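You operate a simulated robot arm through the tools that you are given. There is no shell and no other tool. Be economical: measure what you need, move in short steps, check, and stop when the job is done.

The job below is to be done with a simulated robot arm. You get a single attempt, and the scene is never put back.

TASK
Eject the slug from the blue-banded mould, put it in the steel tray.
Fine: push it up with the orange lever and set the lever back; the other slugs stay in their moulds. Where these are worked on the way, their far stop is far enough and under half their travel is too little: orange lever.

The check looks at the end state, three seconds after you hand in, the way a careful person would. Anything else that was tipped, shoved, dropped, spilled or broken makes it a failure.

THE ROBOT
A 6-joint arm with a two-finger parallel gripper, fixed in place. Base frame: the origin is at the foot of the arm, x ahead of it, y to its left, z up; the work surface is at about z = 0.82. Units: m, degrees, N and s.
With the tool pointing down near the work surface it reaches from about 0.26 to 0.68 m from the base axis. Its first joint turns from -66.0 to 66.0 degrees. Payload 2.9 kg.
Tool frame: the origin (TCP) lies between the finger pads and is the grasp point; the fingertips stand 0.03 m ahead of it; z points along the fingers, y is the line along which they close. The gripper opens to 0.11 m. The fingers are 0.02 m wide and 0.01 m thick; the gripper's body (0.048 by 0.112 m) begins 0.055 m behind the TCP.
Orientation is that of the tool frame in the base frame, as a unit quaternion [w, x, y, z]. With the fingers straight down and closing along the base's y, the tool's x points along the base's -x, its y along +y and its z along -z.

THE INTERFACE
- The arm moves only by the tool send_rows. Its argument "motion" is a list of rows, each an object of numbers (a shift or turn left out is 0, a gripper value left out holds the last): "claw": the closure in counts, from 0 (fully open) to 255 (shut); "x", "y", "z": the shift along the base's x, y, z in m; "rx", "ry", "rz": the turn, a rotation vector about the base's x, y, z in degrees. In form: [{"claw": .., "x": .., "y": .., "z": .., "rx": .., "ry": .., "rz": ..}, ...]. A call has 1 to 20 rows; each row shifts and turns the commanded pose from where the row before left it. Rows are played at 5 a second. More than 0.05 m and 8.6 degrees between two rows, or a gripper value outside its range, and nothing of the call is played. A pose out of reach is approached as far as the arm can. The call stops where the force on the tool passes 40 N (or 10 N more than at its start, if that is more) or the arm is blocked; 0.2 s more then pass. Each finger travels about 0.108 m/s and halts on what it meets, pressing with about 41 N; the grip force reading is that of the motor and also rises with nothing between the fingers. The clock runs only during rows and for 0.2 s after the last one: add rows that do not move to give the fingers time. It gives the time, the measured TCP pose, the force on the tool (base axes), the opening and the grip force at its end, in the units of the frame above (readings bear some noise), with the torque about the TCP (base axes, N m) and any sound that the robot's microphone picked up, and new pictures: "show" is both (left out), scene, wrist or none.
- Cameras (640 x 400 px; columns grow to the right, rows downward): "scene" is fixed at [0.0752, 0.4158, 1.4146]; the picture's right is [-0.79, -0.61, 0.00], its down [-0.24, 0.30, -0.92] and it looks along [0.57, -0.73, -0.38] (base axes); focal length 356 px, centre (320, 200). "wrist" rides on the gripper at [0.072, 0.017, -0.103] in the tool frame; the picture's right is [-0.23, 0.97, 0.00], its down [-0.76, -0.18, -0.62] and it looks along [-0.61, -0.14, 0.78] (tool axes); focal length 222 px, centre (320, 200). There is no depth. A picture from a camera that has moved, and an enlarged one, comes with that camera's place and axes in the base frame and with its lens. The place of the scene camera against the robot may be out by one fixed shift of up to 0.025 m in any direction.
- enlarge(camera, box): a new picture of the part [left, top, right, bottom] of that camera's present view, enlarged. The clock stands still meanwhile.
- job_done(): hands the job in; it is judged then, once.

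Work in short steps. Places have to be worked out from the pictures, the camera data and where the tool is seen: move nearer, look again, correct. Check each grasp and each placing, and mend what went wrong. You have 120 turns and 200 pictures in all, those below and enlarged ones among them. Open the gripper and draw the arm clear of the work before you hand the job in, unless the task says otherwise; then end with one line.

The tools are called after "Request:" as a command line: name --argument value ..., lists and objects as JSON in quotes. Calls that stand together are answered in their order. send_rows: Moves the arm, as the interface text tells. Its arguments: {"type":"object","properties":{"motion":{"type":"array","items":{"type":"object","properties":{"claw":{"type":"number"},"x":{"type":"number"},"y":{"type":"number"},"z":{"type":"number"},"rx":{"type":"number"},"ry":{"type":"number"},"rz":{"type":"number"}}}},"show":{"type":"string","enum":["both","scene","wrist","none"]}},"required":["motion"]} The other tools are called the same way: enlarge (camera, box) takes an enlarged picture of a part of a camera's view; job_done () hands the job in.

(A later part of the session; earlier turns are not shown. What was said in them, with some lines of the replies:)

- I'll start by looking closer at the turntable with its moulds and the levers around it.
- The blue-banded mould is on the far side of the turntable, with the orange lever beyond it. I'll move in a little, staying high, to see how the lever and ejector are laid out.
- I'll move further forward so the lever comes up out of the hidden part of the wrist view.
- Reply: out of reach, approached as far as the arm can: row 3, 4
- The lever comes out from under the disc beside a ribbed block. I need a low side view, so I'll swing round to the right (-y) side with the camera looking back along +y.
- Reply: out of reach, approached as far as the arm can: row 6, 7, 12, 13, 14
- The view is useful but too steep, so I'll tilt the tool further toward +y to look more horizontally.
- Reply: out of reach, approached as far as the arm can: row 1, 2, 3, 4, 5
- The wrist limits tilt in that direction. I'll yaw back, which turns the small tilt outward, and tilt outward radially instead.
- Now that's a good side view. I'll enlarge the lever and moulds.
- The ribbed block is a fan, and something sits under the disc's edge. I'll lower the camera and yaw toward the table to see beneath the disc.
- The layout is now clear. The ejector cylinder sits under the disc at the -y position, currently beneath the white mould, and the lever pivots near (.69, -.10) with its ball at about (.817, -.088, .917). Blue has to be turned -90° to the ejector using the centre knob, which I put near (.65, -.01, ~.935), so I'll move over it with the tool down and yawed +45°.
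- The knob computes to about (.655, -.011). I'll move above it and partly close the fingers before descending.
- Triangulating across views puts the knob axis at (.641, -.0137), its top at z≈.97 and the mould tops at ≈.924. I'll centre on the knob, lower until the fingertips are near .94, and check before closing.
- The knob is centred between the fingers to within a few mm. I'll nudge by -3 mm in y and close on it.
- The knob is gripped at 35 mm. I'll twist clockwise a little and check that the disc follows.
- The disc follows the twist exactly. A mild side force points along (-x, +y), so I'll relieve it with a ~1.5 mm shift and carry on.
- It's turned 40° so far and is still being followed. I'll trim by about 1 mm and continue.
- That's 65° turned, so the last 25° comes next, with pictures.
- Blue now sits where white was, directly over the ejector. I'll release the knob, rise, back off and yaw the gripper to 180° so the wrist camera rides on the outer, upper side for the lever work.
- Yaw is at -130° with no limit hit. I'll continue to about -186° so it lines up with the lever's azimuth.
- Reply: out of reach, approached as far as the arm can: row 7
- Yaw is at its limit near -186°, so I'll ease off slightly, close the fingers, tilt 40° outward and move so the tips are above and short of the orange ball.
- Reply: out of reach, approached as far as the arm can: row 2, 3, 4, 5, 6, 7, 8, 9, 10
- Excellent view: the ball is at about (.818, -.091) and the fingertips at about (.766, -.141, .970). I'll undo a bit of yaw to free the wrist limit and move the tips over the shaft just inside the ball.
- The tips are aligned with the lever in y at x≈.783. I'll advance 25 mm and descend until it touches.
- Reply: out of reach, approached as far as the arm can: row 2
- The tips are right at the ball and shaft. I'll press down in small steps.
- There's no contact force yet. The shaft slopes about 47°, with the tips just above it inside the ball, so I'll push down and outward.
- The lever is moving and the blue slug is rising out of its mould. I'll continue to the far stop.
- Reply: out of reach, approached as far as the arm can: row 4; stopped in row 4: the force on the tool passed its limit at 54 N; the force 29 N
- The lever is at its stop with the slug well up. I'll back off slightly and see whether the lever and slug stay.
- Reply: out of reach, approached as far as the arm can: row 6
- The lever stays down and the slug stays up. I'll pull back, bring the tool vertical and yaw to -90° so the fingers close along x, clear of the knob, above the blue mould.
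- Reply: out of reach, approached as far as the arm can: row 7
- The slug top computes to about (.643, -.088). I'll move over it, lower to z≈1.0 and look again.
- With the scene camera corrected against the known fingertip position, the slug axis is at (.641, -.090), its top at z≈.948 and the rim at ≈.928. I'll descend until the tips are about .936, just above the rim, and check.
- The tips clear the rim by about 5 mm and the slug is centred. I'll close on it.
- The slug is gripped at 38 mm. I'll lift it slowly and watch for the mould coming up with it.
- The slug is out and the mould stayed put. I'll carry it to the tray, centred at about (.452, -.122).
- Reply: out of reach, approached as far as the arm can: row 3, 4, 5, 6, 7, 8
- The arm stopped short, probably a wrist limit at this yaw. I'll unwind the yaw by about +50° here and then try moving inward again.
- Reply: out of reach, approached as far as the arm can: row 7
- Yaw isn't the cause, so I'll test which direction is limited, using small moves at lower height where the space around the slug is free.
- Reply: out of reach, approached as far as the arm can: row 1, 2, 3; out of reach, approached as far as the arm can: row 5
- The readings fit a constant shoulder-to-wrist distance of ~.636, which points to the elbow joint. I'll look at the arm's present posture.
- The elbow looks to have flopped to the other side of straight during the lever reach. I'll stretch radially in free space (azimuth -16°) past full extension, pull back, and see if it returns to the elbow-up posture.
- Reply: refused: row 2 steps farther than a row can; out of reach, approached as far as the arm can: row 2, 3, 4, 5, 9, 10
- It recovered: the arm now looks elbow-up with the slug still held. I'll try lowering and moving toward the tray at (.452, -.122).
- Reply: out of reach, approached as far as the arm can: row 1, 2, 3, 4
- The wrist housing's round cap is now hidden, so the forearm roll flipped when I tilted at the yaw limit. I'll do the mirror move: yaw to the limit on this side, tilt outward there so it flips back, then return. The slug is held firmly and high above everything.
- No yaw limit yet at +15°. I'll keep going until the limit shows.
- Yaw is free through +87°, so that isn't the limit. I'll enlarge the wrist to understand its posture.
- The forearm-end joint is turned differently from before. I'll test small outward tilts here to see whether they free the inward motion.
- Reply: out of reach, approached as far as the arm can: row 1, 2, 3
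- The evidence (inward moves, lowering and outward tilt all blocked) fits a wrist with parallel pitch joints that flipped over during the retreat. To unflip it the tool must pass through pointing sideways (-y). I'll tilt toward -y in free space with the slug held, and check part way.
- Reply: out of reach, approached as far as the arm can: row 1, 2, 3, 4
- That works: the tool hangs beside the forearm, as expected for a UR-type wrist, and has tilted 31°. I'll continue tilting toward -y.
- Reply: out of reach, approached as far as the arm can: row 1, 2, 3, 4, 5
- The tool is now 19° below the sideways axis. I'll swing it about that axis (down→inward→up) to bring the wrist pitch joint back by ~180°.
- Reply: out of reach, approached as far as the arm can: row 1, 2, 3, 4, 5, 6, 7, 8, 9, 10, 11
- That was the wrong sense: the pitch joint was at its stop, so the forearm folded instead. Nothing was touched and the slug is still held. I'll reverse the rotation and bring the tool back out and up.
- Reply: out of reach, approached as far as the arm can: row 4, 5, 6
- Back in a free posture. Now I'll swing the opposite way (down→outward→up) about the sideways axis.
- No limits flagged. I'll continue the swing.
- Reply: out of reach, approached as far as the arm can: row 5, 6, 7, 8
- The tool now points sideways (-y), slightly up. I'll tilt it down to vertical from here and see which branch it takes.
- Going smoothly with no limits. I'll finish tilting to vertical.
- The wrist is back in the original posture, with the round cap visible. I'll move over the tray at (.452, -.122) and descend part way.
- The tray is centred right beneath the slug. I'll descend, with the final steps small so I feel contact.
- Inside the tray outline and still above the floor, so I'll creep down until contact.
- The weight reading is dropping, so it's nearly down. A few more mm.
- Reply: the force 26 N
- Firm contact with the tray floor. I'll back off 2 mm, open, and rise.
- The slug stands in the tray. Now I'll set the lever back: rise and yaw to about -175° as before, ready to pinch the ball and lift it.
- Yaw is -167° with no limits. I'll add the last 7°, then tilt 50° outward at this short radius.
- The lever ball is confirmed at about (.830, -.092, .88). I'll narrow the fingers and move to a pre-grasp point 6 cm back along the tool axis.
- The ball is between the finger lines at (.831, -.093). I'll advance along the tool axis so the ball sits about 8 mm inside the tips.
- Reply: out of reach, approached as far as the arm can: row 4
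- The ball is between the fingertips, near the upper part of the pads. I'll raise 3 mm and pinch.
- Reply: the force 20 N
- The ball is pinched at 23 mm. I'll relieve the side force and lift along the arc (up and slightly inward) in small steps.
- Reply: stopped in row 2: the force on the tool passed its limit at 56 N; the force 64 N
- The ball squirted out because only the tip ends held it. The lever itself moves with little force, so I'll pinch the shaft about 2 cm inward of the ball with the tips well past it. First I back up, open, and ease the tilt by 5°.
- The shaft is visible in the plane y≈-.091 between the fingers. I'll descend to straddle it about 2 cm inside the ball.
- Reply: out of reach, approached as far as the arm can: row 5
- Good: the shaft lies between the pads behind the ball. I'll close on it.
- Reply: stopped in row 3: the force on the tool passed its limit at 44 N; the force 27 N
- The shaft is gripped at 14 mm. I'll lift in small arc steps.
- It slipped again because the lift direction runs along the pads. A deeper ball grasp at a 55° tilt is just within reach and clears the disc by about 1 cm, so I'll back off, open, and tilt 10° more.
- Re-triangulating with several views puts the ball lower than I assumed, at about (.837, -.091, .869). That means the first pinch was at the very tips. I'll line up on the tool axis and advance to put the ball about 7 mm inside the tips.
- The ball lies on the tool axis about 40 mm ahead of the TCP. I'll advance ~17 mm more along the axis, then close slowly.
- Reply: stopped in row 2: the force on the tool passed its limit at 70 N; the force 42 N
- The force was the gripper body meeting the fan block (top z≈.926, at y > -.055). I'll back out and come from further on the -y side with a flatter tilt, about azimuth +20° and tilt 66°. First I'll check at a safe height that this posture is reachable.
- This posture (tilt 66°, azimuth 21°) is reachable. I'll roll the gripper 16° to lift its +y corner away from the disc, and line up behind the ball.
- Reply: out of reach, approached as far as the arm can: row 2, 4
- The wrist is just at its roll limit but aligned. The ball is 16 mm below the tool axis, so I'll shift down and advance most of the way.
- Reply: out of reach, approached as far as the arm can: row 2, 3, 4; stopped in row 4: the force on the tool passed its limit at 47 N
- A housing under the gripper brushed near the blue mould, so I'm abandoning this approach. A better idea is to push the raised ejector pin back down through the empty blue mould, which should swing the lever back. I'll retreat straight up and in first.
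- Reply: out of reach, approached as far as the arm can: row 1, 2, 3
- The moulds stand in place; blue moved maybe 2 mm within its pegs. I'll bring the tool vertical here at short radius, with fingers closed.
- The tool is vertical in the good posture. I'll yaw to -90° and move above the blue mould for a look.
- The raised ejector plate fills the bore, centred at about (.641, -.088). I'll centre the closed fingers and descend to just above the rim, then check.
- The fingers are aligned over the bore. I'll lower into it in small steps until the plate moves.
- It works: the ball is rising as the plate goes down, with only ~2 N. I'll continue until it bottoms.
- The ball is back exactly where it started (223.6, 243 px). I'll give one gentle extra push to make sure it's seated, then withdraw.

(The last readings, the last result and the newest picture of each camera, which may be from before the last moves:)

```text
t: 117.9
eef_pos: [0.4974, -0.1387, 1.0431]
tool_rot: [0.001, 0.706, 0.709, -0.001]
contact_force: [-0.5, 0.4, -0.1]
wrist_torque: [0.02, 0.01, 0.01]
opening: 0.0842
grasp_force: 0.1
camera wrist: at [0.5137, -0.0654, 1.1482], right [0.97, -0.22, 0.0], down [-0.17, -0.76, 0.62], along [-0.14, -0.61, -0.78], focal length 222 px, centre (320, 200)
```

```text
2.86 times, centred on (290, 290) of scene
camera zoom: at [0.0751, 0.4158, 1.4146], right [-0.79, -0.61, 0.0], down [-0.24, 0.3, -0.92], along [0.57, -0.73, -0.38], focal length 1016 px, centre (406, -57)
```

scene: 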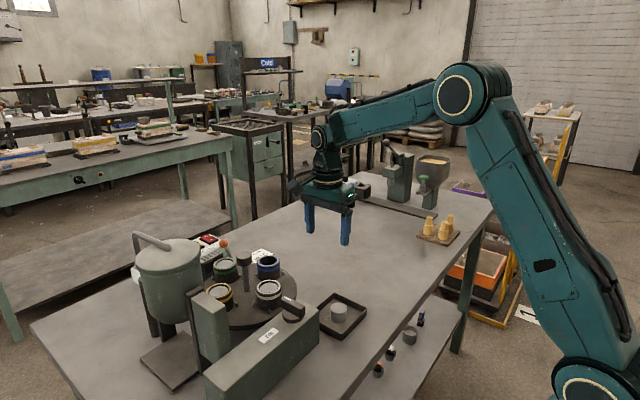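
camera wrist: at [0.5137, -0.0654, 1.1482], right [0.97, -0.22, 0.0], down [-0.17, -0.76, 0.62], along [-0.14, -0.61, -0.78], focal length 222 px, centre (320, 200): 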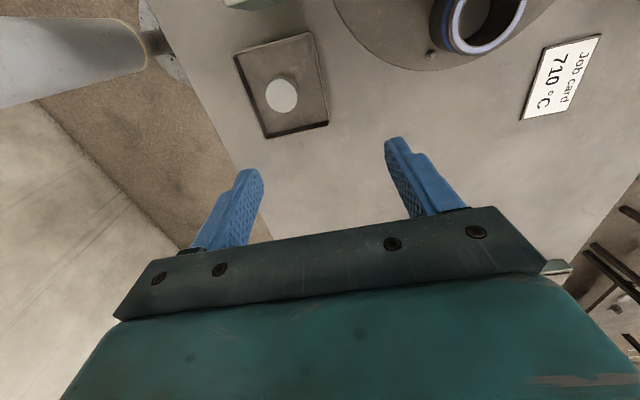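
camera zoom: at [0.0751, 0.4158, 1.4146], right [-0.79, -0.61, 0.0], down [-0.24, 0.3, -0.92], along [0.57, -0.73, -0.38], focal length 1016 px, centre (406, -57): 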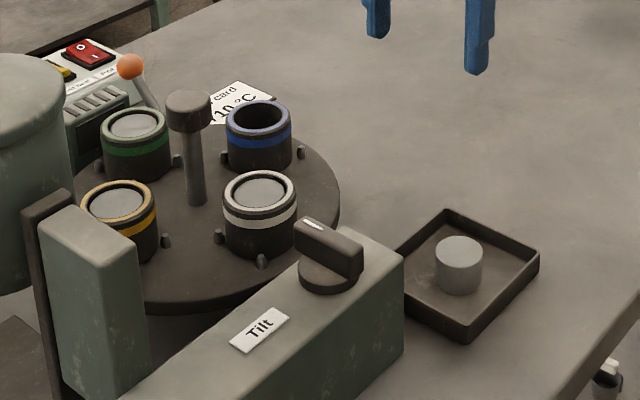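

The slug stands in the tray, the lever is fully back, the other three slugs are in their moulds, and the gripper is open and clear. I'll hand the job in.

Request:
job_done

```text
The job is handed in.
```

The blue-banded mould's slug is standing in the steel tray, the orange lever is back at its starting position, and the other three slugs are still in their moulds. Two contacts happened on the way: the gripper body pressed on the fan block, which did not visibly move, and the blue mould shifted about 2 mm within its pegs.
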